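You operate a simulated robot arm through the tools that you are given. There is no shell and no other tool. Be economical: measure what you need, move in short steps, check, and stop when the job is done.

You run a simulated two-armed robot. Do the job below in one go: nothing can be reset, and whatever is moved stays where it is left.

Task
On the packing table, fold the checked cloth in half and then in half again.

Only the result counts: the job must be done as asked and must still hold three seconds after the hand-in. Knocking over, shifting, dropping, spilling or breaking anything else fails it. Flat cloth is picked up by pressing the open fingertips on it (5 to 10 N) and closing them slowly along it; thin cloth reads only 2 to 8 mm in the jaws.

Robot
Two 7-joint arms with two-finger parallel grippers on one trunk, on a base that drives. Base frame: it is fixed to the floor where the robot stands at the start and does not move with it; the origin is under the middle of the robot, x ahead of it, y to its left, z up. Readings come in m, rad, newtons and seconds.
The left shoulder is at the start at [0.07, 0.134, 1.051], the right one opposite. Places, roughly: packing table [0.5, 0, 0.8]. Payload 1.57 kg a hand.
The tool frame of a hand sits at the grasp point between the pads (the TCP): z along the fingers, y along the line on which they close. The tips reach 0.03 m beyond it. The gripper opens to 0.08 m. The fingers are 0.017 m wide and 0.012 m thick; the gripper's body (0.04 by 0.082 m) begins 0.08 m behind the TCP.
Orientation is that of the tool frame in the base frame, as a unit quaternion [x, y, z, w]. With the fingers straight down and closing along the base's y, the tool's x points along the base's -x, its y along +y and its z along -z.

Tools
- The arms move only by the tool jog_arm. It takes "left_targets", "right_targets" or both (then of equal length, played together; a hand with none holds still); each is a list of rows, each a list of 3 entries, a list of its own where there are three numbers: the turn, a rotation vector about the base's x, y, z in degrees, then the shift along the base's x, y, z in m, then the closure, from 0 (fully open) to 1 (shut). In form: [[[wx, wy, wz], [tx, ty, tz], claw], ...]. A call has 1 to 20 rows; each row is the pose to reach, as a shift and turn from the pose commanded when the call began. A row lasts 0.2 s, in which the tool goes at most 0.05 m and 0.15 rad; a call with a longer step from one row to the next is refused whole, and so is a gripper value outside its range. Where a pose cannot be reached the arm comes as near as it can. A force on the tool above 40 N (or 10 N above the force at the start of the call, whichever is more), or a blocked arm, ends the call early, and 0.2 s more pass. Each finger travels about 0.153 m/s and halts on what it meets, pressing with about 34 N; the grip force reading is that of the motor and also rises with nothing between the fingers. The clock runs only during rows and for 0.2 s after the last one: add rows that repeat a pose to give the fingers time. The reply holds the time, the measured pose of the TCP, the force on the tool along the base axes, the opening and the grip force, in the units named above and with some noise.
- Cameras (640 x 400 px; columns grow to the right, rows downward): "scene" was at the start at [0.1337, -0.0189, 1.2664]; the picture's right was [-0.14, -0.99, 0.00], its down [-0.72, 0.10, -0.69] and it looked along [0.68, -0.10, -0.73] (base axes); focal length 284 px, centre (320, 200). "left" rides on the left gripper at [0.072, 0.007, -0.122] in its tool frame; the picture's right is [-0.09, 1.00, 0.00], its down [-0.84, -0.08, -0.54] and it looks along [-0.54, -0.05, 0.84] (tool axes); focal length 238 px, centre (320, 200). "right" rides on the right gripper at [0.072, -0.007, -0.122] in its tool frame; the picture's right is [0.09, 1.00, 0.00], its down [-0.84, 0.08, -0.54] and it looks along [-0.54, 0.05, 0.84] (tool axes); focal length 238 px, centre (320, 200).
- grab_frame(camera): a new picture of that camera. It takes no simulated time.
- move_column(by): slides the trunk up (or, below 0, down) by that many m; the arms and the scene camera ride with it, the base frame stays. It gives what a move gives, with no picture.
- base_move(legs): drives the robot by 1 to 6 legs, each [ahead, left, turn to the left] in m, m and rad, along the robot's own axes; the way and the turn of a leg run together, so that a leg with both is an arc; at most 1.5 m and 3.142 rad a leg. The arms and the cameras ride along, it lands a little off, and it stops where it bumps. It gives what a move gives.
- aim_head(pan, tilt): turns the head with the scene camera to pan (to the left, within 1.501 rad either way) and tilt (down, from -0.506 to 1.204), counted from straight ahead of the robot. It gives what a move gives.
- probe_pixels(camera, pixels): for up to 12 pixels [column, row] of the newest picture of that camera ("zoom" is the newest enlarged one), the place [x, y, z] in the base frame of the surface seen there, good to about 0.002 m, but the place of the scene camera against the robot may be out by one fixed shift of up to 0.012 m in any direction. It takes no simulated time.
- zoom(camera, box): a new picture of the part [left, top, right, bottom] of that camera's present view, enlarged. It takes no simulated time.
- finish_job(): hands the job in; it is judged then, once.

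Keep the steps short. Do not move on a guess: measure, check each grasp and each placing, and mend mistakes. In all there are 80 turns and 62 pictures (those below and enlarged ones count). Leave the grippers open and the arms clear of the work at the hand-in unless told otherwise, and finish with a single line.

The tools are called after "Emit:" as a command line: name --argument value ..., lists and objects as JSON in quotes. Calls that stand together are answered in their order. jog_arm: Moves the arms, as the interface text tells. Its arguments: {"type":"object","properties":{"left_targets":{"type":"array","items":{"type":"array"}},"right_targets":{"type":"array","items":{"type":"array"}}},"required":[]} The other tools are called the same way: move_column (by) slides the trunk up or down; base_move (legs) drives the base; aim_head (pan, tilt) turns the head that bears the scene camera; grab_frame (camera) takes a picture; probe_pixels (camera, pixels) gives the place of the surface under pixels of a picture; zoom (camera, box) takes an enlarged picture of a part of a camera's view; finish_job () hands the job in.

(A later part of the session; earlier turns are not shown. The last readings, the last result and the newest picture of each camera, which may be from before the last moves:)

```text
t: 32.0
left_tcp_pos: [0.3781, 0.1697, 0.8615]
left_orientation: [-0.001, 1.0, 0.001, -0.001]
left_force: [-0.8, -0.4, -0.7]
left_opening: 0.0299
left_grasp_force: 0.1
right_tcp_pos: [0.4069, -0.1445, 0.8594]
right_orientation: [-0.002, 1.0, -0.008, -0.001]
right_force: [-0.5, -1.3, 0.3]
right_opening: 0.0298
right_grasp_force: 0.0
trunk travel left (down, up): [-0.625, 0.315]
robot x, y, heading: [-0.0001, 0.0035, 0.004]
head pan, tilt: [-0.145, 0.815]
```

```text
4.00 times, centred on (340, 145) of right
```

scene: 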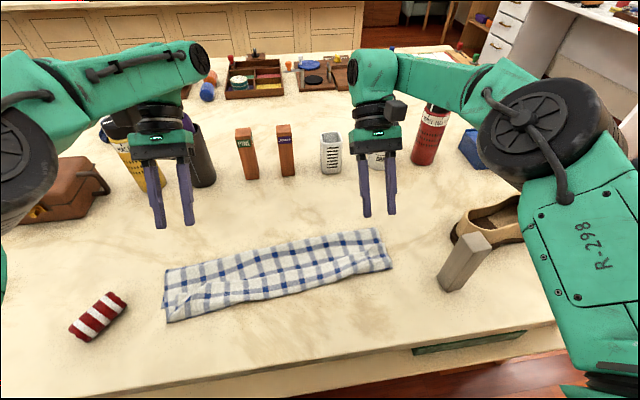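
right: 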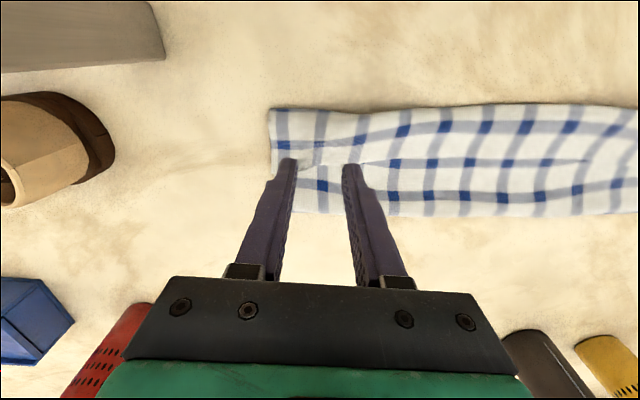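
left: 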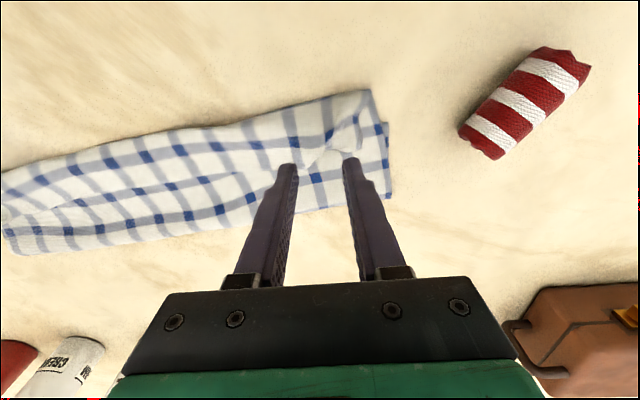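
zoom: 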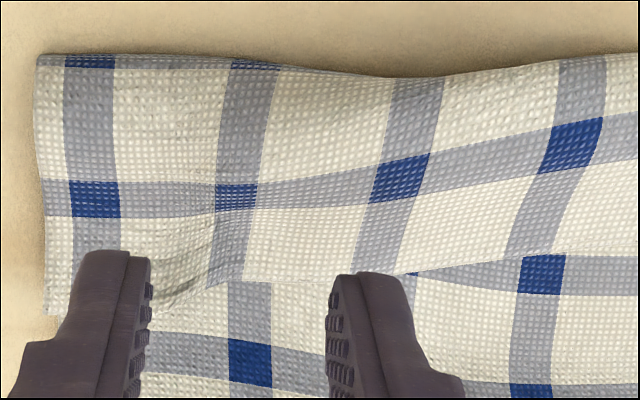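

Emit:
probe_pixels --camera "left" --pixels '[[305, 166], [326, 147], [344, 150], [361, 146], [340, 135], [315, 140], [290, 168]]'

Emit:
probe_pixels --camera "zoom" --pixels '[[50, 308], [180, 285], [230, 275], [290, 265], [430, 262], [200, 220], [40, 60], [420, 80]]'

```text
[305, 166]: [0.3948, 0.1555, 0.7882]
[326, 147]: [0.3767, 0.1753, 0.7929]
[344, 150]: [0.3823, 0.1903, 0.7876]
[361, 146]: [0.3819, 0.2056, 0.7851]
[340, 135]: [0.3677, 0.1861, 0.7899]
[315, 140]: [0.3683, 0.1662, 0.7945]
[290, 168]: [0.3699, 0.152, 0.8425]
```

```text
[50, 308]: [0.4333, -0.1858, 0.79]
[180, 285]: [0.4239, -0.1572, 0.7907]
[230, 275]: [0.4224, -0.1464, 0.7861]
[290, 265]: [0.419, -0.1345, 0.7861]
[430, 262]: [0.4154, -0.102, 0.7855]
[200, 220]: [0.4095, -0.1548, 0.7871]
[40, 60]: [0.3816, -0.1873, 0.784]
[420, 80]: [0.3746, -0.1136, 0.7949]
```

The hem is at x≈0.38 on the left and 0.423 on the right. I'll place the tips just inside it and go down to near contact.

Emit:
jog_arm --left_targets '[[[0, 0, 0], [-0.003, 0.002, -0.015], 0.625], [[0, 0, 0], [-0.005, 0.002, -0.03], 0.625], [[0, 0, 0], [-0.005, 0.002, -0.038], 0.625], [[0, 0, 0], [-0.005, 0.002, -0.042], 0.625], [[0, 0, 0], [-0.005, 0.002, -0.044], 0.625], [[0, 0, 0], [-0.005, 0.002, -0.044], 0.625]]' --right_targets '[[[0, 0, 0], [0.003, -0.005, -0.015], 0.625], [[0, 0, 0], [0.006, -0.005, -0.03], 0.625], [[0, 0, 0], [0.006, -0.005, -0.036], 0.625], [[0, 0, 0], [0.006, -0.005, -0.04], 0.625], [[0, 0, 0], [0.006, -0.005, -0.042], 0.625], [[0, 0, 0], [0.006, -0.005, -0.042], 0.625]]'

```text
t: 33.4
left_tcp_pos: [0.3726, 0.1717, 0.8187]
left_orientation: [-0.001, 1.0, 0.0, 0.0]
left_force: [-0.8, -0.7, 0.4]
left_opening: 0.03
left_grasp_force: 0.1
right_tcp_pos: [0.4138, -0.1506, 0.817]
right_orientation: [-0.001, 1.0, -0.007, -0.001]
right_force: [0.6, -0.5, -0.2]
right_opening: 0.0297
right_grasp_force: 0.0
trunk travel left (down, up): [-0.625, 0.315]
robot x, y, heading: [-0.002, 0.002, 0.004]
head pan, tilt: [-0.145, 0.815]
```

Emit:
jog_arm --left_targets '[[[0, 0, 0], [0, 0, -0.002], 0.625], [[0, 0, 0], [0, 0, -0.004], 0.625], [[0, 0, 0], [0, 0, -0.005], 0.625], [[0, 0, 0], [0, 0, -0.005], 0.625]]' --right_targets '[[[0, 0, 0], [0, 0, -0.002], 0.625], [[0, 0, 0], [0, 0, -0.003], 0.625], [[0, 0, 0], [0, 0, -0.004], 0.625], [[0, 0, 0], [0, 0, -0.004], 0.625]]'

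```text
t: 34.4
left_tcp_pos: [0.3725, 0.1722, 0.813]
left_orientation: [0.0, 1.0, 0.0, 0.001]
left_force: [-0.7, -0.3, 3.5]
left_opening: 0.03
left_grasp_force: 0.0
right_tcp_pos: [0.413, -0.1504, 0.8136]
right_orientation: [-0.001, 1.0, -0.008, -0.001]
right_force: [-0.9, 0.1, 2.5]
right_opening: 0.0299
right_grasp_force: 0.1
trunk travel left (down, up): [-0.625, 0.315]
robot x, y, heading: [0.003, 0.0007, -0.0]
head pan, tilt: [-0.145, 0.815]
```

Contact is light, about 3 N. I'll press to about 6 N and close slowly.

Emit:
jog_arm --left_targets '[[[0, 0, 0], [0, 0, -0.001], 0.625], [[0, 0, 0], [0, 0, -0.001], 0.65], [[0, 0, 0], [0, 0, -0.001], 0.68], [[0, 0, 0], [0, 0, -0.001], 0.71], [[0, 0, 0], [0, 0, -0.001], 0.74], [[0, 0, 0], [0, 0, -0.001], 0.77], [[0, 0, 0], [0, 0, -0.001], 0.8], [[0, 0, 0], [0, 0, -0.001], 0.83], [[0, 0, 0], [0, 0, -0.001], 0.86], [[0, 0, 0], [0, 0, -0.001], 0.89], [[0, 0, 0], [0, 0, -0.001], 0.92], [[0, 0, 0], [0, 0, -0.001], 0.95], [[0, 0, 0], [0, 0, -0.001], 0.98], [[0, 0, 0], [0, 0, -0.001], 1.0], [[0, 0, 0], [0, 0, 0.001], 1.0], [[0, 0, 0], [0, 0, 0.01], 1.0], [[0, 0, 0], [0, 0, 0.02], 1.0], [[0, 0, 0], [0, 0, 0.03], 1.0]]' --right_targets '[[[0, 0, 0], [0, 0, -0.0015], 0.625], [[0, 0, 0], [0, 0, -0.0015], 0.65], [[0, 0, 0], [0, 0, -0.0015], 0.68], [[0, 0, 0], [0, 0, -0.0015], 0.71], [[0, 0, 0], [0, 0, -0.0015], 0.74], [[0, 0, 0], [0, 0, -0.0015], 0.77], [[0, 0, 0], [0, 0, -0.0015], 0.8], [[0, 0, 0], [0, 0, -0.0015], 0.83], [[0, 0, 0], [0, 0, -0.0015], 0.86], [[0, 0, 0], [0, 0, -0.0015], 0.89], [[0, 0, 0], [0, 0, -0.0015], 0.92], [[0, 0, 0], [0, 0, -0.0015], 0.95], [[0, 0, 0], [0, 0, -0.0015], 0.98], [[0, 0, 0], [0, 0, -0.0015], 1.0], [[0, 0, 0], [0, 0, 0.001], 1.0], [[0, 0, 0], [0, 0, 0.01], 1.0], [[0, 0, 0], [0, 0, 0.02], 1.0], [[0, 0, 0], [0, 0, 0.03], 1.0]]'

Emit:
grab_frame --camera "scene"

```text
t: 38.2
left_tcp_pos: [0.3728, 0.1716, 0.8434]
left_orientation: [0.0, 1.0, -0.001, 0.0]
left_force: [1.5, -9.1, -0.2]
left_opening: 0.0024
left_grasp_force: 24.0
right_tcp_pos: [0.4143, -0.1516, 0.8439]
right_orientation: [0.0, 1.0, -0.007, -0.002]
right_force: [-0.4, 10.1, 0.1]
right_opening: 0.0021
right_grasp_force: 23.5
trunk travel left (down, up): [-0.625, 0.315]
robot x, y, heading: [0.0025, -0.0003, -0.001]
head pan, tilt: [-0.145, 0.815]
```

```text
30 pictures are left
```

scene: 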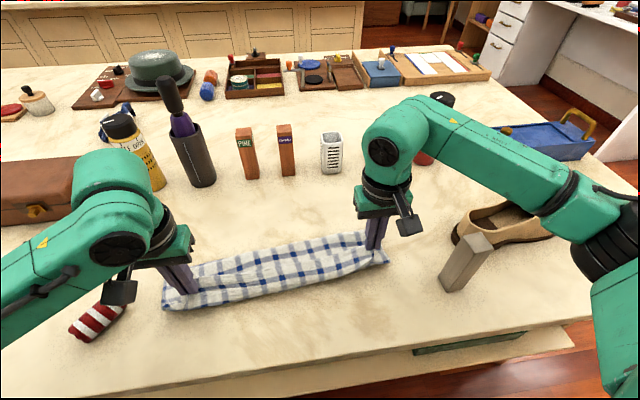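

Both hold a single pleat (2.1–2.4 mm) with about 10 N of tension. I'll slacken by 4 mm on each side, lift and begin the backward tilt, then look at the bottom layer.

Emit:
jog_arm --left_targets '[[[0, 0, 0], [0, -0.004, 0.015], 1], [[0, -6, 0], [0, -0.005, 0.03], 1], [[0, -12, 0], [0, -0.005, 0.045], 1], [[0, -18, 0], [0.0, -0.005, 0.055], 1], [[0, -24, 0], [0.0, -0.005, 0.065], 1], [[0, -30, 0], [0.0, -0.005, 0.065], 1], [[0, -30, 0], [0.0, -0.005, 0.065], 1]]' --right_targets '[[[0, 0, 0], [0, 0.004, 0.015], 1], [[0, -6, 0], [-0.005, 0.005, 0.03], 1], [[0, -12, 0], [-0.01, 0.005, 0.045], 1], [[0, -18, 0], [-0.015, 0.005, 0.055], 1], [[0, -24, 0], [-0.02, 0.005, 0.065], 1], [[0, -30, 0], [-0.02, 0.005, 0.065], 1], [[0, -30, 0], [-0.02, 0.005, 0.065], 1]]'

Emit:
zoom --camera "scene" --box '[140, 180, 420, 340]'

Emit:
grab_frame --camera "right"

```text
t: 39.8
left_tcp_pos: [0.4217, 0.1598, 0.8889]
left_orientation: [0.005, 0.972, -0.001, 0.235]
left_force: [0.2, -0.2, 0.1]
left_opening: 0.0025
left_grasp_force: 24.2
left hand out of reach, approached as far as the arm can: row 3, 4, 5, 6, 7
right_tcp_pos: [0.3929, -0.1448, 0.9092]
right_orientation: [0.001, 0.966, -0.009, 0.258]
right_force: [0.2, 0.7, -0.2]
right_opening: 0.0021
right_grasp_force: 23.2
trunk travel left (down, up): [-0.625, 0.315]
robot x, y, heading: [0.0025, -0.0003, -0.002]
head pan, tilt: [-0.145, 0.815]
```

```text
2.29 times, centred on (280, 260) of scene
```

zoom: 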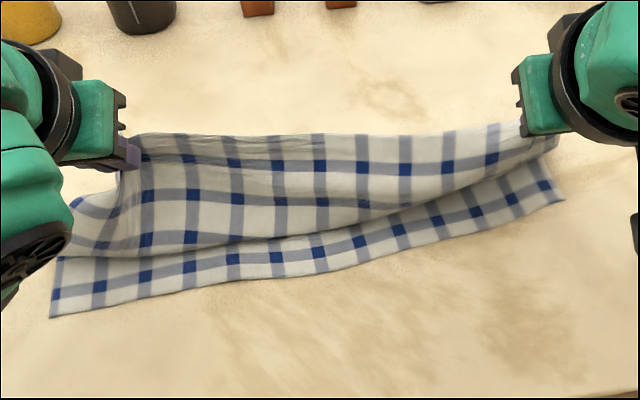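

```text
28 pictures are left
```

right: 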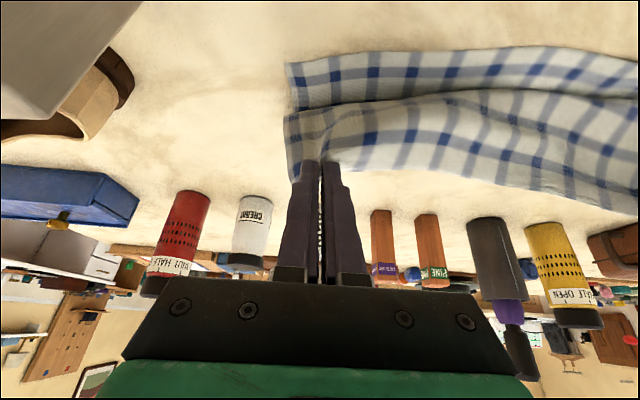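

The bottom layer's near edge is now clear and the hem is up. The left arm needs more room to tilt, so I'll line up the right hand with the left and then drive the base back 6 cm. That also swings the hem toward the near edge.

Emit:
jog_arm --right_targets '[[[0, 0, 0], [0.015, 0.0, -0.005], 1], [[0, 0, 0], [0.03, 0.0, -0.01], 1], [[0, 0, 0], [0.04, 0, -0.015], 1], [[0, 0, 0], [0.04, 0, -0.015], 1]]'

Emit:
base_move --legs '[[-0.06, 0, 0]]'

Emit:
grab_frame --camera "scene"

```text
t: 40.8
left_tcp_pos: [0.4201, 0.1582, 0.8897]
left_orientation: [0.007, 0.972, -0.002, 0.235]
left_force: [-0.2, 0.6, -0.2]
left_opening: 0.0026
left_grasp_force: 23.5
right_tcp_pos: [0.434, -0.146, 0.8955]
right_orientation: [0.002, 0.967, -0.008, 0.256]
right_force: [0.8, 0.3, -0.4]
right_opening: 0.002
right_grasp_force: 23.6
trunk travel left (down, up): [-0.625, 0.315]
robot x, y, heading: [0.0017, 0.0017, 0.001]
head pan, tilt: [-0.145, 0.815]
```

```text
t: 41.8
left_tcp_pos: [0.3606, 0.1588, 0.8893]
left_orientation: [0.007, 0.972, -0.003, 0.234]
left_force: [-0.2, 0.4, 0.2]
left_opening: 0.0025
left_grasp_force: 23.8
right_tcp_pos: [0.3745, -0.1466, 0.8938]
right_orientation: [0.001, 0.966, -0.008, 0.257]
right_force: [0.4, -0.5, 0.4]
right_opening: 0.0018
right_grasp_force: 23.5
trunk travel left (down, up): [-0.625, 0.315]
robot x, y, heading: [-0.0605, 0.0021, 0.003]
head pan, tilt: [-0.145, 0.815]
```

```text
27 pictures are left
```

scene: 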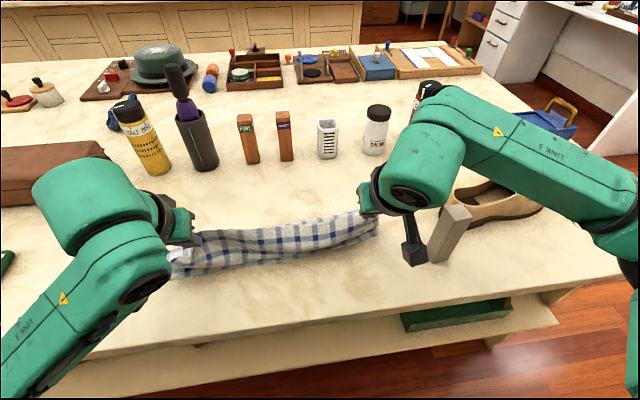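

The hem is above the near edge. I'll measure the bottom layer's near corners before lowering.

Emit:
zoom --camera "scene" --box '[150, 195, 410, 300]'

Emit:
probe_pixels --camera "zoom" --pixels '[[50, 203], [60, 203], [150, 190], [300, 155], [450, 120], [555, 100], [220, 176], [380, 139]]'

```text
2.46 times, centred on (280, 248) of scene
```

zoom: 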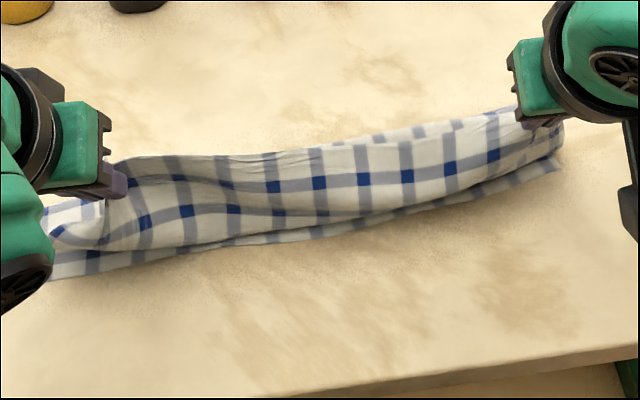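

```text
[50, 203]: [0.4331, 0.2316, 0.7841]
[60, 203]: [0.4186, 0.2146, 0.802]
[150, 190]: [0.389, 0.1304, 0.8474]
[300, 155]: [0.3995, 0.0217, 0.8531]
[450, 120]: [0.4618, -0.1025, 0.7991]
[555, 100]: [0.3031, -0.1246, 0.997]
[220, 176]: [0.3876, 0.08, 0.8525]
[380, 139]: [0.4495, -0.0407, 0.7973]
```

Emit:
probe_pixels --camera "zoom" --pixels '[[58, 275], [120, 265], [250, 243], [350, 226], [450, 198], [553, 166], [100, 240], [300, 195]]'

```text
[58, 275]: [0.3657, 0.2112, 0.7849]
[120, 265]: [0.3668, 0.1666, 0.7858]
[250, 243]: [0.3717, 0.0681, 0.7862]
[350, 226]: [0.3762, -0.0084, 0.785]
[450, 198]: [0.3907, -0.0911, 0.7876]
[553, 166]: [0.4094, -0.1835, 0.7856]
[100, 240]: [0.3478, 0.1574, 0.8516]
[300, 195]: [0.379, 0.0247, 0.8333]
```

The sheet still billows in front of the fingers. I'll lower a little, line up the right hand with the slanted edge, and drive back another 4 cm so the sheet pulls straight from the crease.

Emit:
jog_arm --left_targets '[[[0, 0, 0], [0, 0.0, -0.01], 1], [[0, 0, 0], [0, 0.0, -0.02], 1], [[0, 0, 0], [0, 0, -0.02], 1]]' --right_targets '[[[0, 0, 0], [0.012, 0.0, -0.012], 1], [[0, 0, 0], [0.024, 0.0, -0.025], 1], [[0, 0, 0], [0.024, 0, -0.025], 1]]'

Emit:
base_move --legs '[[-0.04, 0, 0]]'

Emit:
zoom --camera "scene" --box '[150, 165, 410, 280]'

```text
t: 42.6
left_tcp_pos: [0.3611, 0.1595, 0.8684]
left_orientation: [0.007, 0.972, -0.002, 0.234]
left_force: [0.1, -0.2, 0.0]
left_opening: 0.0027
left_grasp_force: 23.7
right_tcp_pos: [0.3982, -0.1465, 0.8693]
right_orientation: [0.001, 0.967, -0.007, 0.257]
right_force: [1.0, -0.3, 0.4]
right_opening: 0.0018
right_grasp_force: 23.4
trunk travel left (down, up): [-0.625, 0.315]
robot x, y, heading: [-0.0582, -0.0012, 0.004]
head pan, tilt: [-0.145, 0.815]
```

```text
t: 43.5
left_tcp_pos: [0.322, 0.1588, 0.8688]
left_orientation: [0.005, 0.972, -0.002, 0.234]
left_force: [0.2, 0.3, 0.4]
left_opening: 0.0025
left_grasp_force: 24.0
right_tcp_pos: [0.359, -0.1465, 0.8687]
right_orientation: [0.002, 0.966, -0.008, 0.257]
right_force: [0.2, -0.8, 0.2]
right_opening: 0.0021
right_grasp_force: 23.6
trunk travel left (down, up): [-0.625, 0.315]
robot x, y, heading: [-0.0995, 0.002, 0.001]
head pan, tilt: [-0.145, 0.815]
```

```text
2.46 times, centred on (280, 222) of scene
```

zoom: 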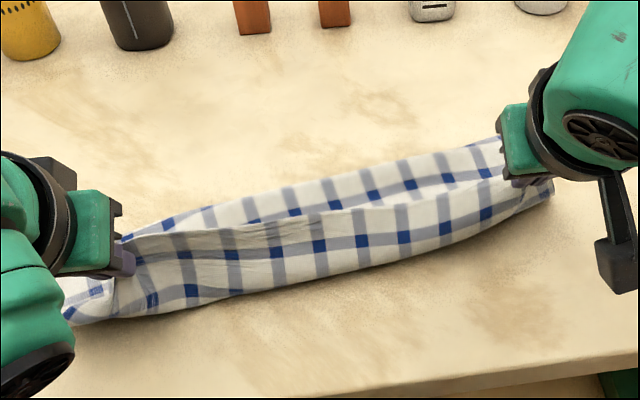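

The crease sits too close to the near edge: the bottom is about 0.07 m and the top about 0.16 m. I'll raise the hem and carry it back past the correct crease line (x≈0.48 left, 0.52 right), so that more cloth lies down, and then refold along a taut arc.

Emit:
jog_arm --left_targets '[[[0, -5, 0], [0.012, 0, 0.0216], 1], [[0, -9, 0], [0.035, 0, 0.0405], 1], [[0, -13, 0], [0.064, 0, 0.054], 1], [[0, -13, 0], [0.099, 0, 0.059], 1], [[0, -13, 0], [0.134, 0, 0.059], 1], [[0, -13, 0], [0.164, 0, 0.054], 1], [[0, -13, 0], [0.179, 0, 0.039], 1], [[0, -13, 0], [0.189, 0, 0.024], 1], [[0, -13, 0], [0.189, 0, 0.024], 1]]' --right_targets '[[[0, -4, 0], [0.012, 0, 0.0216], 1], [[0, -7, 0], [0.036, 0, 0.0405], 1], [[0, -10, 0], [0.066, 0, 0.054], 1], [[0, -10, 0], [0.101, 0, 0.059], 1], [[0, -10, 0], [0.136, 0, 0.059], 1], [[0, -10, 0], [0.166, 0, 0.054], 1], [[0, -10, 0], [0.181, 0, 0.039], 1], [[0, -10, 0], [0.191, 0, 0.024], 1], [[0, -10, 0], [0.191, 0, 0.024], 1]]'

Emit:
grab_frame --camera "scene"

```text
t: 45.5
left_tcp_pos: [0.5101, 0.1585, 0.8923]
left_orientation: [0.006, 0.939, -0.002, 0.343]
left_force: [0.1, -0.5, -0.1]
left_opening: 0.0026
left_grasp_force: 24.3
right_tcp_pos: [0.5507, -0.1466, 0.8924]
right_orientation: [0.002, 0.94, -0.007, 0.341]
right_force: [-0.5, -0.6, -0.2]
right_opening: 0.0016
right_grasp_force: 23.7
trunk travel left (down, up): [-0.625, 0.315]
robot x, y, heading: [-0.1008, 0.0021, 0.001]
head pan, tilt: [-0.145, 0.815]
```

```text
24 pictures are left
```

scene: 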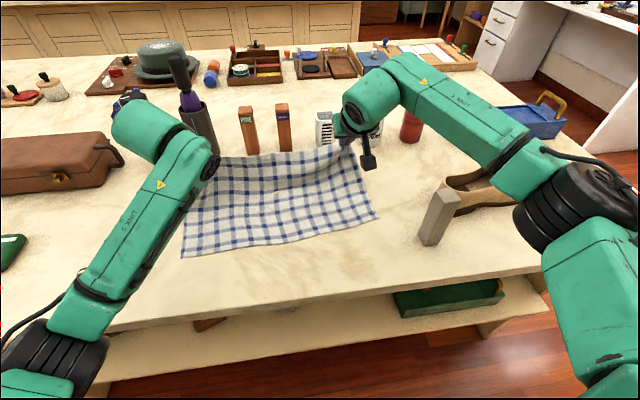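

The cloth is almost open again with the hem raised. I'll measure the near edge once more, since it sets the crease line.

Emit:
probe_pixels --camera "scene" --pixels '[[184, 255], [374, 214], [280, 241], [230, 248], [330, 228], [280, 200], [280, 180]]'

```text
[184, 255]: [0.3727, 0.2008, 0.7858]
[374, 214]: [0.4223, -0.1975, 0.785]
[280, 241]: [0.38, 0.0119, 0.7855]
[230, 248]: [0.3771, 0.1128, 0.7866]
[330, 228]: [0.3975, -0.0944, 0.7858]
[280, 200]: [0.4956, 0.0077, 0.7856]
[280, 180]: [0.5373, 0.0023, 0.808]
```

The near edge in the hand frame is at x≈0.371 on the left and 0.411 on the right. I'll refold along a taut arc of radius about 0.106 around the mid-line, stopping just above the table to check.

Emit:
jog_arm --left_targets '[[[0, 0, 0], [-0.014, 0.001, 0.014], 1], [[0, 0, 0], [-0.028, 0.002, 0.017], 1], [[0, 0, 0], [-0.045, 0.003, 0.017], 1], [[0, 0, 0], [-0.062, 0.004, 0.015], 1], [[0, 0, 0], [-0.078, 0.005, 0.01], 1], [[0, 0, 0], [-0.094, 0.006, 0.003], 1], [[0, 0, 0], [-0.11, 0.008, -0.007], 1], [[0, 0, 0], [-0.124, 0.009, -0.018], 1], [[0, 0, 0], [-0.138, 0.01, -0.032], 1], [[0, 0, 0], [-0.15, 0.012, -0.046], 1], [[0, 0, 0], [-0.156, 0.012, -0.058], 1], [[0, 0, 0], [-0.156, 0.012, -0.058], 1]]' --right_targets '[[[0, 0, 0], [-0.014, 0, 0.014], 1], [[0, 0, 0], [-0.028, 0, 0.017], 1], [[0, 0, 0], [-0.045, 0, 0.017], 1], [[0, 0, 0], [-0.062, 0, 0.015], 1], [[0, 0, 0], [-0.078, 0, 0.01], 1], [[0, 0, 0], [-0.094, 0, 0.003], 1], [[0, 0, 0], [-0.11, 0, -0.007], 1], [[0, 0, 0], [-0.124, 0, -0.018], 1], [[0, 0, 0], [-0.138, 0, -0.032], 1], [[0, 0, 0], [-0.15, 0, -0.046], 1], [[0, 0, 0], [-0.156, 0, -0.058], 1], [[0, 0, 0], [-0.156, 0, -0.058], 1]]'

Emit:
zoom --camera "scene" --box '[150, 145, 410, 275]'

Emit:
grab_frame --camera "left"

```text
t: 48.0
left_tcp_pos: [0.354, 0.1718, 0.8347]
left_orientation: [0.007, 0.939, -0.001, 0.343]
left_force: [-0.1, -4.8, -0.5]
left_opening: 0.0025
left_grasp_force: 23.8
right_tcp_pos: [0.3926, -0.1468, 0.8364]
right_orientation: [0.002, 0.94, -0.007, 0.34]
right_force: [-0.1, 4.2, -0.2]
right_opening: 0.0021
right_grasp_force: 23.8
trunk travel left (down, up): [-0.625, 0.315]
robot x, y, heading: [-0.1039, -0.0037, 0.002]
head pan, tilt: [-0.145, 0.815]
```

```text
2.46 times, centred on (280, 210) of scene
```

zoom: 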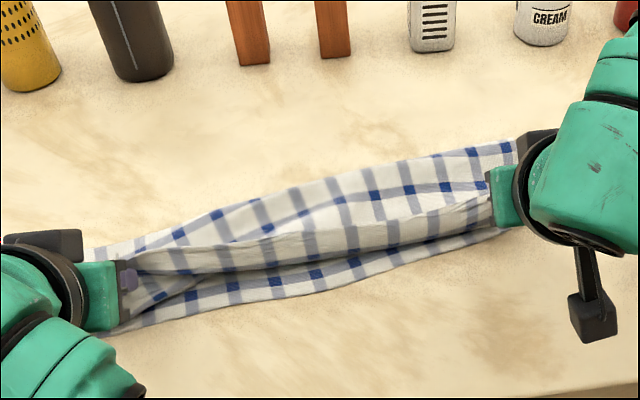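

```text
22 pictures are left
```

left: 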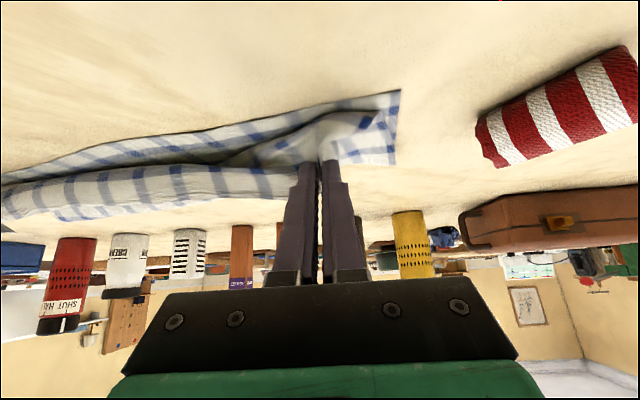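

The fold is much better, with the sheet tilted up near the hem. I'll bring the hem another 1.5 cm nearer while lowering to the table, and look before releasing.

Emit:
jog_arm --left_targets '[[[0, 0, 0], [-0.01, 0, -0.004], 1], [[0, 0, 0], [-0.02, 0, -0.01], 1], [[0, 0, 0], [-0.025, 0, -0.017], 1], [[0, 0, 0], [-0.025, 0, -0.024], 1], [[0, 0, 0], [-0.02, 0, -0.026], 1], [[0, 0, 0], [-0.018, 0, -0.026], 1]]' --right_targets '[[[0, 0, 0], [-0.01, 0, -0.004], 1], [[0, 0, 0], [-0.02, 0, -0.01], 1], [[0, 0, 0], [-0.025, 0, -0.017], 1], [[0, 0, 0], [-0.025, 0, -0.024], 1], [[0, 0, 0], [-0.02, 0, -0.026], 1], [[0, 0, 0], [-0.018, 0, -0.026], 1]]'

Emit:
zoom --camera "scene" --box '[150, 145, 410, 275]'

```text
t: 49.5
left_tcp_pos: [0.3347, 0.1702, 0.8124]
left_orientation: [0.006, 0.938, -0.001, 0.347]
left_force: [-2.8, -4.4, 23.9]
left_opening: 0.0025
left_grasp_force: 23.8
right_tcp_pos: [0.3728, -0.1469, 0.8103]
right_orientation: [0.002, 0.94, -0.006, 0.342]
right_force: [-0.7, 4.1, 0.5]
right_opening: 0.002
right_grasp_force: 23.7
trunk travel left (down, up): [-0.625, 0.315]
robot x, y, heading: [-0.1003, -0.0058, 0.003]
head pan, tilt: [-0.145, 0.815]
```

```text
2.46 times, centred on (280, 210) of scene
```

zoom: 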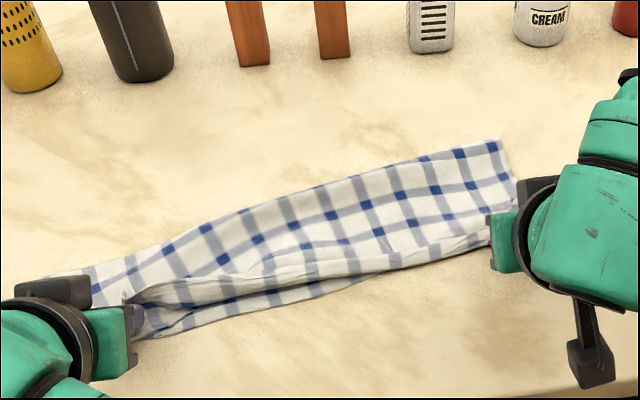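

The left hand presses at 24 N, so I'll raise it 3 mm. Then I'll release both and pull back along the finger direction (up and toward the robot), which also helps the hem roll to the near side.

Emit:
jog_arm --left_targets '[[[0, 0, 0], [-0.004, 0, 0.003], 1], [[0, 0, 0], [-0.004, 0, 0.003], 0.9], [[0, 0, 0], [-0.004, 0, 0.003], 0.8], [[0, 0, 0], [-0.004, 0, 0.003], 0.75], [[0, 0, 0], [-0.01, 0, 0.01], 0.75], [[0, 0, 0], [-0.02, 0, 0.022], 0.75], [[0, 0, 0], [-0.035, 0, 0.045], 0.75], [[0, 0, 0], [-0.045, 0, 0.08], 0.75], [[0, 8, 0], [-0.045, 0.01, 0.12], 0.75], [[0, 16, 0], [-0.045, 0.02, 0.16], 0.75]]' --right_targets '[[[0, 0, 0], [0, 0, 0], 1], [[0, 0, 0], [0, 0, 0], 0.9], [[0, 0, 0], [0, 0, 0], 0.8], [[0, 0, 0], [0, 0, 0], 0.75], [[0, 0, 0], [-0.006, 0, 0.007], 0.75], [[0, 0, 0], [-0.016, 0, 0.019], 0.75], [[0, 0, 0], [-0.031, 0, 0.04], 0.75], [[0, 0, 0], [-0.04, 0, 0.075], 0.75], [[0, 8, 0], [-0.04, -0.0, 0.115], 0.75], [[0, 16, 0], [-0.04, -0.0, 0.155], 0.75]]'

Emit:
zoom --camera "scene" --box '[150, 145, 410, 275]'

```text
t: 51.2
left_tcp_pos: [0.301, 0.2083, 0.8509]
left_orientation: [0.054, 0.935, 0.097, 0.337]
left_force: [0.4, -0.2, -0.8]
left_opening: 0.0201
left_grasp_force: 0.1
left hand out of reach, approached as far as the arm can: row 8
right_tcp_pos: [0.3388, -0.1443, 0.8763]
right_orientation: [0.002, 0.94, -0.008, 0.341]
right_force: [0.3, 0.6, 0.0]
right_opening: 0.02
right_grasp_force: 0.1
trunk travel left (down, up): [-0.625, 0.315]
robot x, y, heading: [-0.0976, 0.001, 0.002]
head pan, tilt: [-0.145, 0.815]
stopped in row 8 (left hand): the arm was blocked; the commanded pose is now the measured one
```

```text
2.46 times, centred on (280, 210) of scene
```

zoom: 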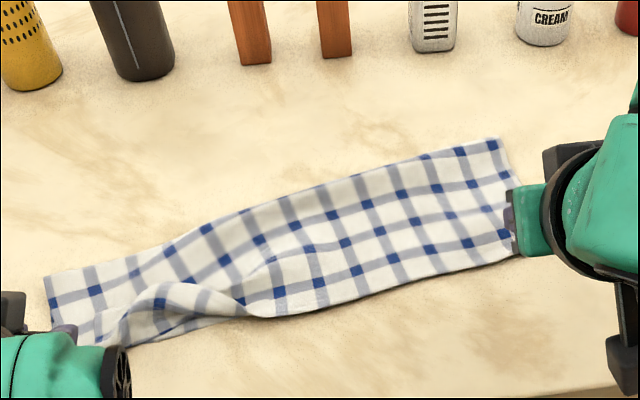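

The right half is now flat with the hem at the near edge. The left end is still turned back, and the left arm hit its limit. I'll move the left hand up and slightly forward, and the right hand up and clear.

Emit:
jog_arm --left_targets '[[[0, 0, 0], [0.005, 0, 0.015], 0.75], [[0, 4, 0], [0.015, 0, 0.03], 0.75], [[0, 10, 0], [0.03, 0, 0.05], 0.75], [[0, 18, 0], [0.05, 0, 0.07], 0.75], [[0, 26, 0], [0.07, 0, 0.09], 0.75], [[0, 34, 0], [0.09, 0, 0.1], 0.75], [[0, 40, 0], [0.1, 0, 0.1], 0.75]]' --right_targets '[[[0, 0, 0], [0, 0, 0.015], 0.75], [[0, 4, 0], [0.0, 0, 0.03], 0.75], [[0, 10, 0], [0.01, 0, 0.05], 0.75], [[0, 18, 0], [0.02, 0, 0.07], 0.75], [[0, 26, 0], [0.03, 0, 0.08], 0.75], [[0, 34, 0], [0.04, 0, 0.08], 0.75], [[0, 40, 0], [0.04, 0, 0.08], 0.75]]'

Emit:
grab_frame --camera "left"

Emit:
grab_frame --camera "scene"

```text
t: 52.1
left_tcp_pos: [0.3342, 0.2643, 0.8923]
left_orientation: [0.055, 0.951, 0.193, 0.234]
left_force: [0.2, -0.1, -0.5]
left_opening: 0.0199
left_grasp_force: 0.0
left hand out of reach, approached as far as the arm can: row 3, 4
right_tcp_pos: [0.3518, -0.1462, 0.9265]
right_orientation: [0.002, 0.968, -0.009, 0.253]
right_force: [-0.1, 0.3, -0.1]
right_opening: 0.0199
right_grasp_force: 0.0
trunk travel left (down, up): [-0.625, 0.315]
robot x, y, heading: [-0.1003, -0.0019, 0.003]
head pan, tilt: [-0.145, 0.815]
stopped in row 4 (left hand): the arm was blocked; the commanded pose is now the measured one
```

```text
19 pictures are left
```

left: 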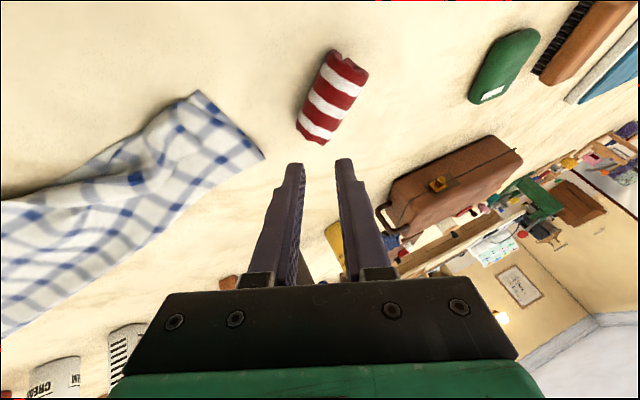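

```text
18 pictures are left
```

scene: 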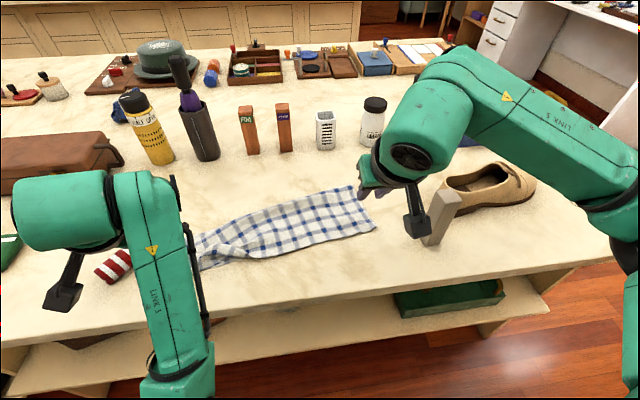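

The left arm is near a joint limit. I'll move it forward and up without turning.

Emit:
jog_arm --left_targets '[[[0, 0, 0], [0.02, 0, 0.015], 0.75], [[0, 0, 0], [0.045, 0, 0.03], 0.75], [[0, 0, 0], [0.07, 0, 0.045], 0.75], [[0, 0, 0], [0.1, 0, 0.06], 0.75], [[0, 0, 0], [0.13, 0, 0.07], 0.75], [[0, 0, 0], [0.13, 0, 0.07], 0.75]]'

```text
t: 53.5
left_tcp_pos: [0.4639, 0.2649, 0.963]
left_orientation: [0.054, 0.951, 0.195, 0.234]
left_force: [0.0, 0.1, -0.6]
left_opening: 0.0201
left_grasp_force: 0.1
right_tcp_pos: [0.3483, -0.1473, 0.9281]
right_orientation: [0.003, 0.967, -0.008, 0.254]
right_force: [-0.9, -0.1, -0.2]
right_opening: 0.02
right_grasp_force: 0.0
trunk travel left (down, up): [-0.625, 0.315]
robot x, y, heading: [-0.0935, -0.0015, -0.002]
head pan, tilt: [-0.145, 0.815]
```

Now I'll straighten the left hand to point down (a 36° turn) and place it over the left part of the cloth.

Emit:
jog_arm --left_targets '[[[-3.8, 4.55, 1.05], [0, -0.01, 0], 0.75], [[-7.6, 9.1, 2.1], [0, -0.02, 0], 0.8], [[-11.35, 13.65, 3.15], [0, -0.03, 0], 0.9], [[-15.1, 18.2, 4.2], [0, -0.045, 0], 1], [[-18.9, 22.75, 5.25], [0, -0.06, 0], 1], [[-22.7, 27.3, 6.3], [0, -0.075, -0.01], 1], [[-22.7, 27.3, 6.3], [-0.01, -0.085, -0.02], 1]]'

Emit:
grab_frame --camera "left"

```text
t: 55.1
left_tcp_pos: [0.4663, 0.1826, 0.9425]
left_orientation: [0.001, 1.0, -0.001, -0.002]
left_force: [0.2, 0.4, 0.1]
left_opening: 0.0
left_grasp_force: 21.1
left hand out of reach, approached as far as the arm can: row 5, 7
right_tcp_pos: [0.3501, -0.1467, 0.928]
right_orientation: [0.003, 0.968, -0.007, 0.252]
right_force: [0.8, -0.1, 0.9]
right_opening: 0.0201
right_grasp_force: 0.1
trunk travel left (down, up): [-0.625, 0.315]
robot x, y, heading: [-0.0994, 0.0011, -0.004]
head pan, tilt: [-0.145, 0.815]
```

```text
17 pictures are left
```

left: 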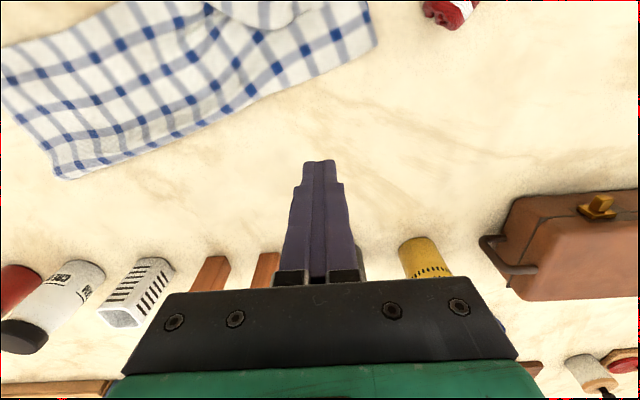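

Emit:
zoom --camera "left" --box '[190, 0, 390, 110]'

Emit:
probe_pixels --camera "left" --pixels '[[370, 5], [375, 42], [300, 5], [290, 20], [270, 30], [258, 40], [245, 15], [245, 30], [320, 30], [215, 20], [235, 115], [60, 175]]'

```text
3.20 times, centred on (290, 55) of left
```

zoom: 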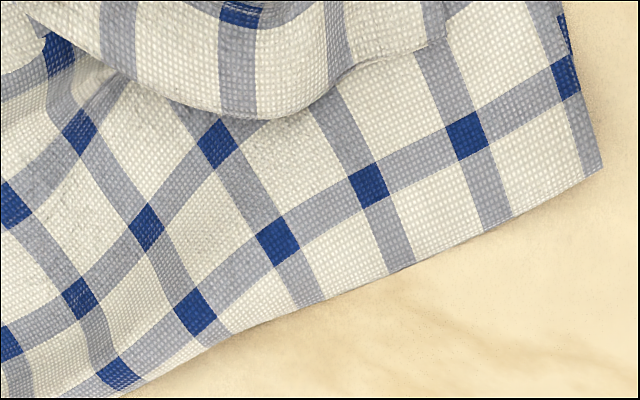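

```text
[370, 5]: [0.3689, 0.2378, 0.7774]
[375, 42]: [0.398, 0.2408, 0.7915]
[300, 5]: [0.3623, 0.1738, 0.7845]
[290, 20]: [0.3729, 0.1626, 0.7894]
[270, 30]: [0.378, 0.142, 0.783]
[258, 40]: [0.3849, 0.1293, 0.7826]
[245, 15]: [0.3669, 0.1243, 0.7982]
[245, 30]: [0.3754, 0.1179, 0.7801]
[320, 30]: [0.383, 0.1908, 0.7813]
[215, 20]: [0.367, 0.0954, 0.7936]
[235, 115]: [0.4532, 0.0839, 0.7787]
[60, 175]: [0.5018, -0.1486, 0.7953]
```

The left flap's hem runs from about (0.370, 0.20) to (0.383, 0.145). I'll drive back 8 cm to give the left arm room, then repeat the grip-lift-pull on this end.

Emit:
base_move --legs '[[-0.08, 0, 0]]'

Emit:
zoom --camera "left" --box '[190, 40, 390, 165]'

Emit:
probe_pixels --camera "zoom" --pixels '[[400, 200], [300, 230], [200, 220], [440, 130], [320, 180], [320, 80], [200, 120], [100, 100]]'

```text
t: 56.2
left_tcp_pos: [0.3894, 0.1821, 0.9432]
left_orientation: [0.001, 1.0, -0.002, -0.001]
left_force: [-0.1, -0.7, -0.2]
left_opening: 0.0
left_grasp_force: 21.1
right_tcp_pos: [0.2708, -0.1482, 0.9272]
right_orientation: [0.003, 0.967, -0.008, 0.254]
right_force: [0.5, -0.2, 1.2]
right_opening: 0.0199
right_grasp_force: 0.0
trunk travel left (down, up): [-0.625, 0.315]
robot x, y, heading: [-0.181, 0.0, 0.002]
head pan, tilt: [-0.145, 0.815]
```

```text
3.20 times, centred on (290, 102) of left
```

zoom: 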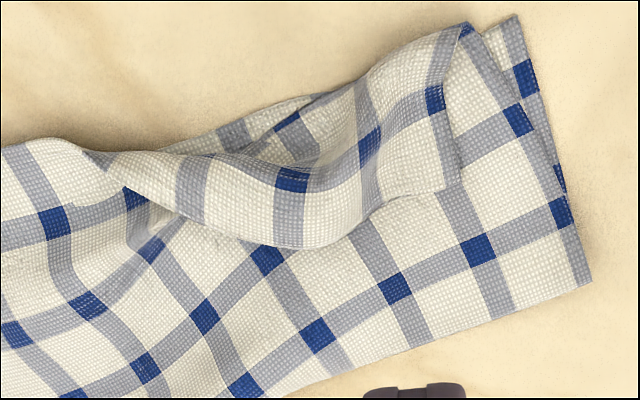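

```text
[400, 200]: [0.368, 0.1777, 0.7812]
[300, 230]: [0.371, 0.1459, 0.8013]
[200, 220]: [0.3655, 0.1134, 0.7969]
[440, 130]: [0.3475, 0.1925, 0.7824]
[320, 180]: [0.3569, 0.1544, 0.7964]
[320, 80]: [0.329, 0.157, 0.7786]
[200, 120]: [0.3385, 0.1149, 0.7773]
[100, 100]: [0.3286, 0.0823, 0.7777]
```

At the left end the crease is too close to the near edge as well (depth only 0.08 m). I'll grip the flap near its hem, reopen that end, and refold it along the right line. First I'll go down onto the flap at (0.358, 0.163).

Emit:
jog_arm --left_targets '[[[0, 0, 0], [-0.01, -0.006, -0.02], 0.8], [[0, 0, 0], [-0.02, -0.012, -0.05], 0.625], [[0, 0, 0], [-0.031, -0.019, -0.08], 0.625], [[0, 0, 0], [-0.031, -0.019, -0.105], 0.625], [[0, 0, 0], [-0.031, -0.019, -0.12], 0.625], [[0, 0, 0], [-0.031, -0.019, -0.127], 0.625], [[0, 0, 0], [-0.031, -0.019, -0.13], 0.625], [[0, 0, 0], [-0.031, -0.019, -0.132], 0.625], [[0, 0, 0], [-0.031, -0.019, -0.132], 0.625]]'

```text
t: 58.2
left_tcp_pos: [0.3569, 0.1635, 0.8129]
left_orientation: [0.0, 1.0, 0.001, 0.003]
left_force: [4.0, 1.9, 17.6]
left_opening: 0.0291
left_grasp_force: 0.1
left hand out of reach, approached as far as the arm can: row 1, 2, 3, 4
right_tcp_pos: [0.2698, -0.1463, 0.9281]
right_orientation: [0.003, 0.967, -0.008, 0.256]
right_force: [0.2, 0.1, 0.3]
right_opening: 0.0199
right_grasp_force: 0.1
trunk travel left (down, up): [-0.625, 0.315]
robot x, y, heading: [-0.1786, 0.0037, 0.002]
head pan, tilt: [-0.145, 0.815]
```

It presses at 17.6 N, a bit hard. I'll ease up 2 mm, close slowly, then lift slightly.

Emit:
jog_arm --left_targets '[[[0, 0, 0], [0, 0, 0.002], 0.625], [[0, 0, 0], [0, 0, 0.002], 0.65], [[0, 0, 0], [0, 0, 0.002], 0.68], [[0, 0, 0], [0, 0, 0.002], 0.71], [[0, 0, 0], [0, 0, 0.002], 0.74], [[0, 0, 0], [0, 0, 0.002], 0.77], [[0, 0, 0], [0, 0, 0.002], 0.8], [[0, 0, 0], [0, 0, 0.002], 0.83], [[0, 0, 0], [0, 0, 0.002], 0.86], [[0, 0, 0], [0, 0, 0.002], 0.89], [[0, 0, 0], [0, 0, 0.002], 0.92], [[0, 0, 0], [0, 0, 0.002], 0.95], [[0, 0, 0], [0, 0, 0.002], 0.98], [[0, 0, 0], [0, 0, 0.002], 1.0], [[0, 0, 0], [0, 0, 0.003], 1.0], [[0, 0, 0], [0, 0, 0.015], 1.0], [[0, 0, 0], [0, 0, 0.03], 1.0], [[0, 0, 0], [0, 0, 0.045], 1.0]]'

Emit:
grab_frame --camera "left"

```text
t: 62.0
left_tcp_pos: [0.3725, 0.1655, 0.8483]
left_orientation: [0.001, 1.0, -0.003, -0.002]
left_force: [-0.2, -0.1, -0.4]
left_opening: 0.0025
left_grasp_force: 23.9
left hand out of reach, approached as far as the arm can: row 17, 18
right_tcp_pos: [0.271, -0.1463, 0.9284]
right_orientation: [0.001, 0.967, -0.007, 0.253]
right_force: [0.6, -0.2, -0.5]
right_opening: 0.0202
right_grasp_force: 0.1
trunk travel left (down, up): [-0.625, 0.315]
robot x, y, heading: [-0.1814, -0.0012, -0.001]
head pan, tilt: [-0.145, 0.815]
```

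```text
14 pictures are left
```

left: 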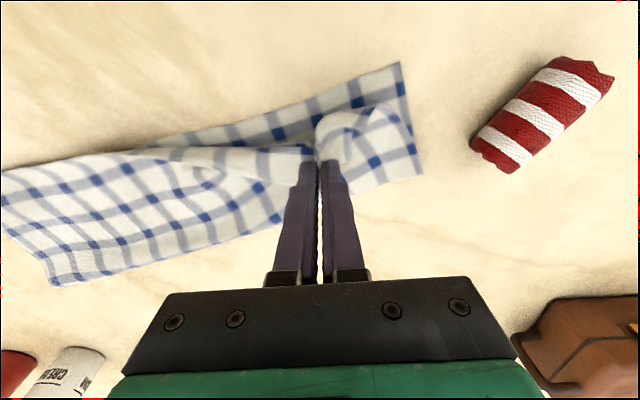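

The left hem is held as a single pleat. I'll lift it and then drive forward 8 cm, which carries the hem away and lays the cloth out again.

Emit:
jog_arm --left_targets '[[[0, -4, 0], [0.005, 0, 0.015], 1], [[0, -8, 0], [0.01, 0.0, 0.03], 1], [[0, -12, 0], [0.012, 0.0, 0.045], 1], [[0, -16, 0], [0.015, 0.0, 0.055], 1], [[0, -16, 0], [0.015, 0.0, 0.055], 1]]'

Emit:
base_move --legs '[[0.08, 0, 0]]'

Emit:
grab_frame --camera "scene"

```text
t: 63.2
left_tcp_pos: [0.3875, 0.1678, 0.9036]
left_orientation: [0.001, 0.99, -0.001, 0.138]
left_force: [0.4, 0.5, -0.1]
left_opening: 0.0023
left_grasp_force: 24.1
right_tcp_pos: [0.2709, -0.1464, 0.9283]
right_orientation: [0.004, 0.968, -0.009, 0.253]
right_force: [-1.2, 0.2, 0.4]
right_opening: 0.0201
right_grasp_force: 0.0
trunk travel left (down, up): [-0.625, 0.315]
robot x, y, heading: [-0.18, 0.0013, -0.0]
head pan, tilt: [-0.145, 0.815]
```

```text
t: 64.2
left_tcp_pos: [0.4661, 0.1676, 0.9045]
left_orientation: [0.0, 0.99, -0.002, 0.138]
left_force: [-0.4, -1.1, 0.5]
left_opening: 0.0022
left_grasp_force: 23.8
right_tcp_pos: [0.3506, -0.1456, 0.9282]
right_orientation: [0.002, 0.967, -0.008, 0.253]
right_force: [-1.3, -0.3, 0.8]
right_opening: 0.0199
right_grasp_force: 0.1
trunk travel left (down, up): [-0.625, 0.315]
robot x, y, heading: [-0.1003, 0.0017, 0.002]
head pan, tilt: [-0.145, 0.815]
```

```text
13 pictures are left
```

scene: 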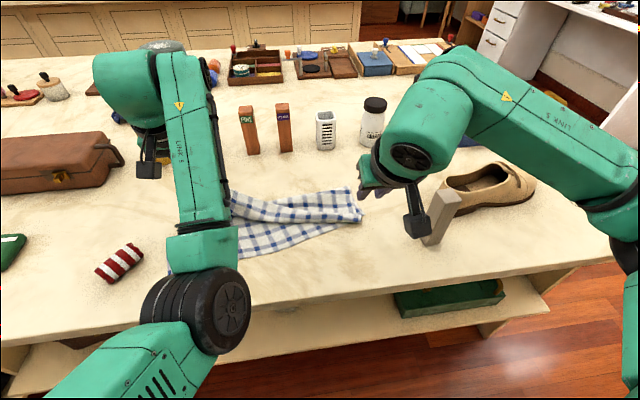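

I'll move the hem a bit further out, let it settle, and then start the arc back with more tilt.

Emit:
jog_arm --left_targets '[[[0, -8, 0], [0.012, 0, -0.001], 1], [[0, -16, 0], [0.023, 0, -0.017], 1], [[0, -16, 0], [0.023, 0, -0.017], 1], [[0, -24, 0], [-0.005, 0.001, -0.003], 1], [[0, -24, 0], [-0.03, 0.003, 0.0045], 1], [[0, -24, 0], [-0.055, 0.005, 0.0045], 1], [[0, -24, 0], [-0.075, 0.007, -0.003], 1], [[0, -24, 0], [-0.09, 0.008, -0.018], 1], [[0, -24, 0], [-0.098, 0.01, -0.035], 1], [[0, -24, 0], [-0.098, 0.01, -0.035], 1]]'

Emit:
base_move --legs '[[-0.05, 0, 0]]'

Emit:
grab_frame --camera "left"

```text
t: 65.9
left_tcp_pos: [0.4123, 0.2151, 0.98]
left_orientation: [-0.013, 0.901, 0.06, 0.429]
left_force: [0.8, 0.6, -0.4]
left_opening: 0.0027
left_grasp_force: 24.0
right_tcp_pos: [0.3497, -0.1455, 0.9279]
right_orientation: [0.002, 0.967, -0.007, 0.253]
right_force: [-0.1, -0.3, -1.1]
right_opening: 0.0201
right_grasp_force: 0.1
trunk travel left (down, up): [-0.625, 0.315]
robot x, y, heading: [-0.0991, -0.0036, 0.004]
head pan, tilt: [-0.145, 0.815]
stopped in row 8 (left hand): the arm was blocked; the commanded pose is now the measured one
```

```text
t: 66.8
left_tcp_pos: [0.3624, 0.2159, 0.9794]
left_orientation: [-0.012, 0.902, 0.06, 0.427]
left_force: [-0.5, 0.0, -0.8]
left_opening: 0.0028
left_grasp_force: 24.3
right_tcp_pos: [0.3002, -0.146, 0.928]
right_orientation: [0.002, 0.967, -0.008, 0.253]
right_force: [0.7, -0.1, 0.0]
right_opening: 0.02
right_grasp_force: 0.1
trunk travel left (down, up): [-0.625, 0.315]
robot x, y, heading: [-0.1458, -0.0018, 0.001]
head pan, tilt: [-0.145, 0.815]
```

```text
12 pictures are left
```

left: 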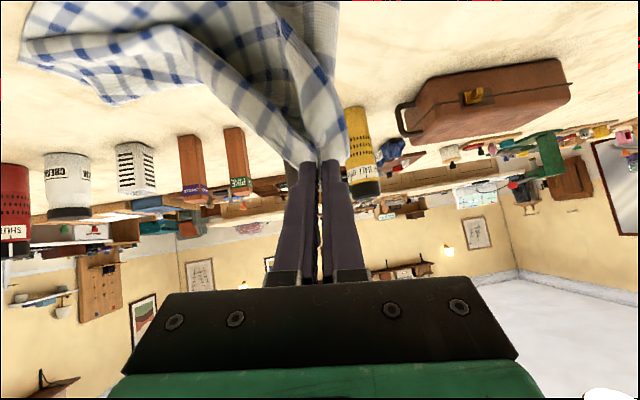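

The left arm ran into a joint limit and swung high. I'll untwist it to point straight down over the cloth, still holding the hem.

Emit:
jog_arm --left_targets '[[[-0.9, 6.3, -0.2], [0.01, -0.005, 0], 1], [[-1.8, 12.7, -0.35], [0.02, -0.01, 0], 1], [[-2.7, 19, -0.5], [0.03, -0.015, 0], 1], [[-3.5, 25.3, -0.7], [0.04, -0.02, 0], 1], [[-4.4, 31.7, -0.9], [0.05, -0.025, 0], 1], [[-5.3, 38, -1.1], [0.06, -0.03, 0], 1], [[-6.2, 44.4, -1.2], [0.07, -0.035, 0], 1], [[-7.1, 50.7, -1.4], [0.08, -0.035, -0.01], 1], [[-7.1, 50.7, -1.4], [0.08, -0.035, -0.03], 1]]'

Emit:
grab_frame --camera "scene"

```text
t: 68.8
left_tcp_pos: [0.4421, 0.1792, 0.9503]
left_orientation: [-0.001, 1.0, 0.001, 0.0]
left_force: [-0.1, -0.1, -0.2]
left_opening: 0.0025
left_grasp_force: 23.9
left hand out of reach, approached as far as the arm can: row 4, 5, 6
right_tcp_pos: [0.3013, -0.1467, 0.9269]
right_orientation: [0.002, 0.968, -0.008, 0.253]
right_force: [0.3, -0.4, 0.0]
right_opening: 0.0201
right_grasp_force: 0.1
trunk travel left (down, up): [-0.625, 0.315]
robot x, y, heading: [-0.1445, -0.0028, -0.002]
head pan, tilt: [-0.145, 0.815]
```

```text
11 pictures are left
```

scene: 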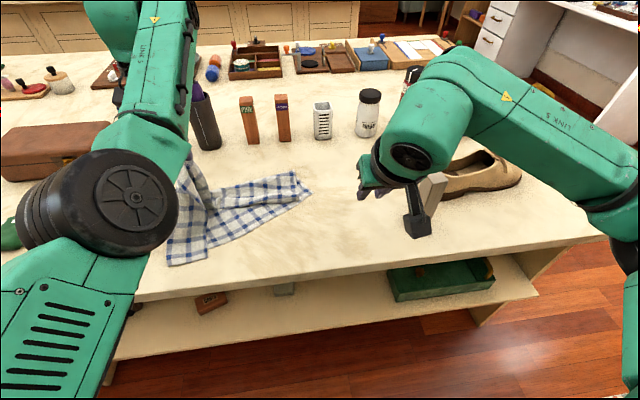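

The cloth has been pulled to the left somewhat. I'll measure where its parts lie.

Emit:
probe_pixels --camera "scene" --pixels '[[168, 262], [206, 258], [310, 193], [295, 173], [250, 228], [225, 195], [212, 185], [195, 165], [240, 186], [185, 220], [270, 212], [200, 215]]'

Emit:
zoom --camera "scene" --box '[140, 140, 330, 275]'

```text
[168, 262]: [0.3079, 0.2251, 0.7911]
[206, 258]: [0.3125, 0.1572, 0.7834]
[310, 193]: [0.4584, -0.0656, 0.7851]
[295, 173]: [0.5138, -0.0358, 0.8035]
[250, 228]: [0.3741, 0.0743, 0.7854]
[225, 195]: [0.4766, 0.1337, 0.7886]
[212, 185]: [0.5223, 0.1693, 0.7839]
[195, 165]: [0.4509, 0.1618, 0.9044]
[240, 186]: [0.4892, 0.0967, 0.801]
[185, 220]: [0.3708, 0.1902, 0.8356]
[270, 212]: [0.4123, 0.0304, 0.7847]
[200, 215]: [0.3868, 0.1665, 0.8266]
```

```text
2.96 times, centred on (235, 208) of scene
```

zoom: 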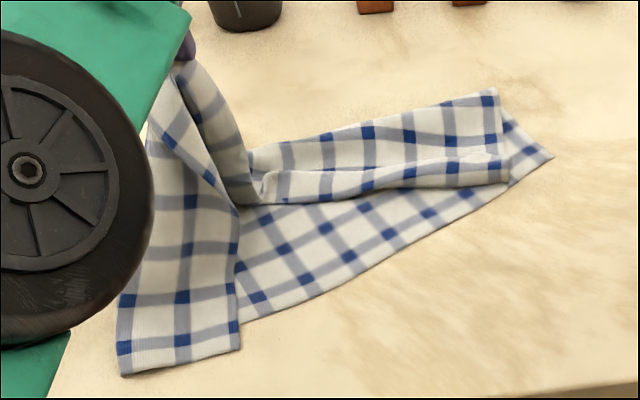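

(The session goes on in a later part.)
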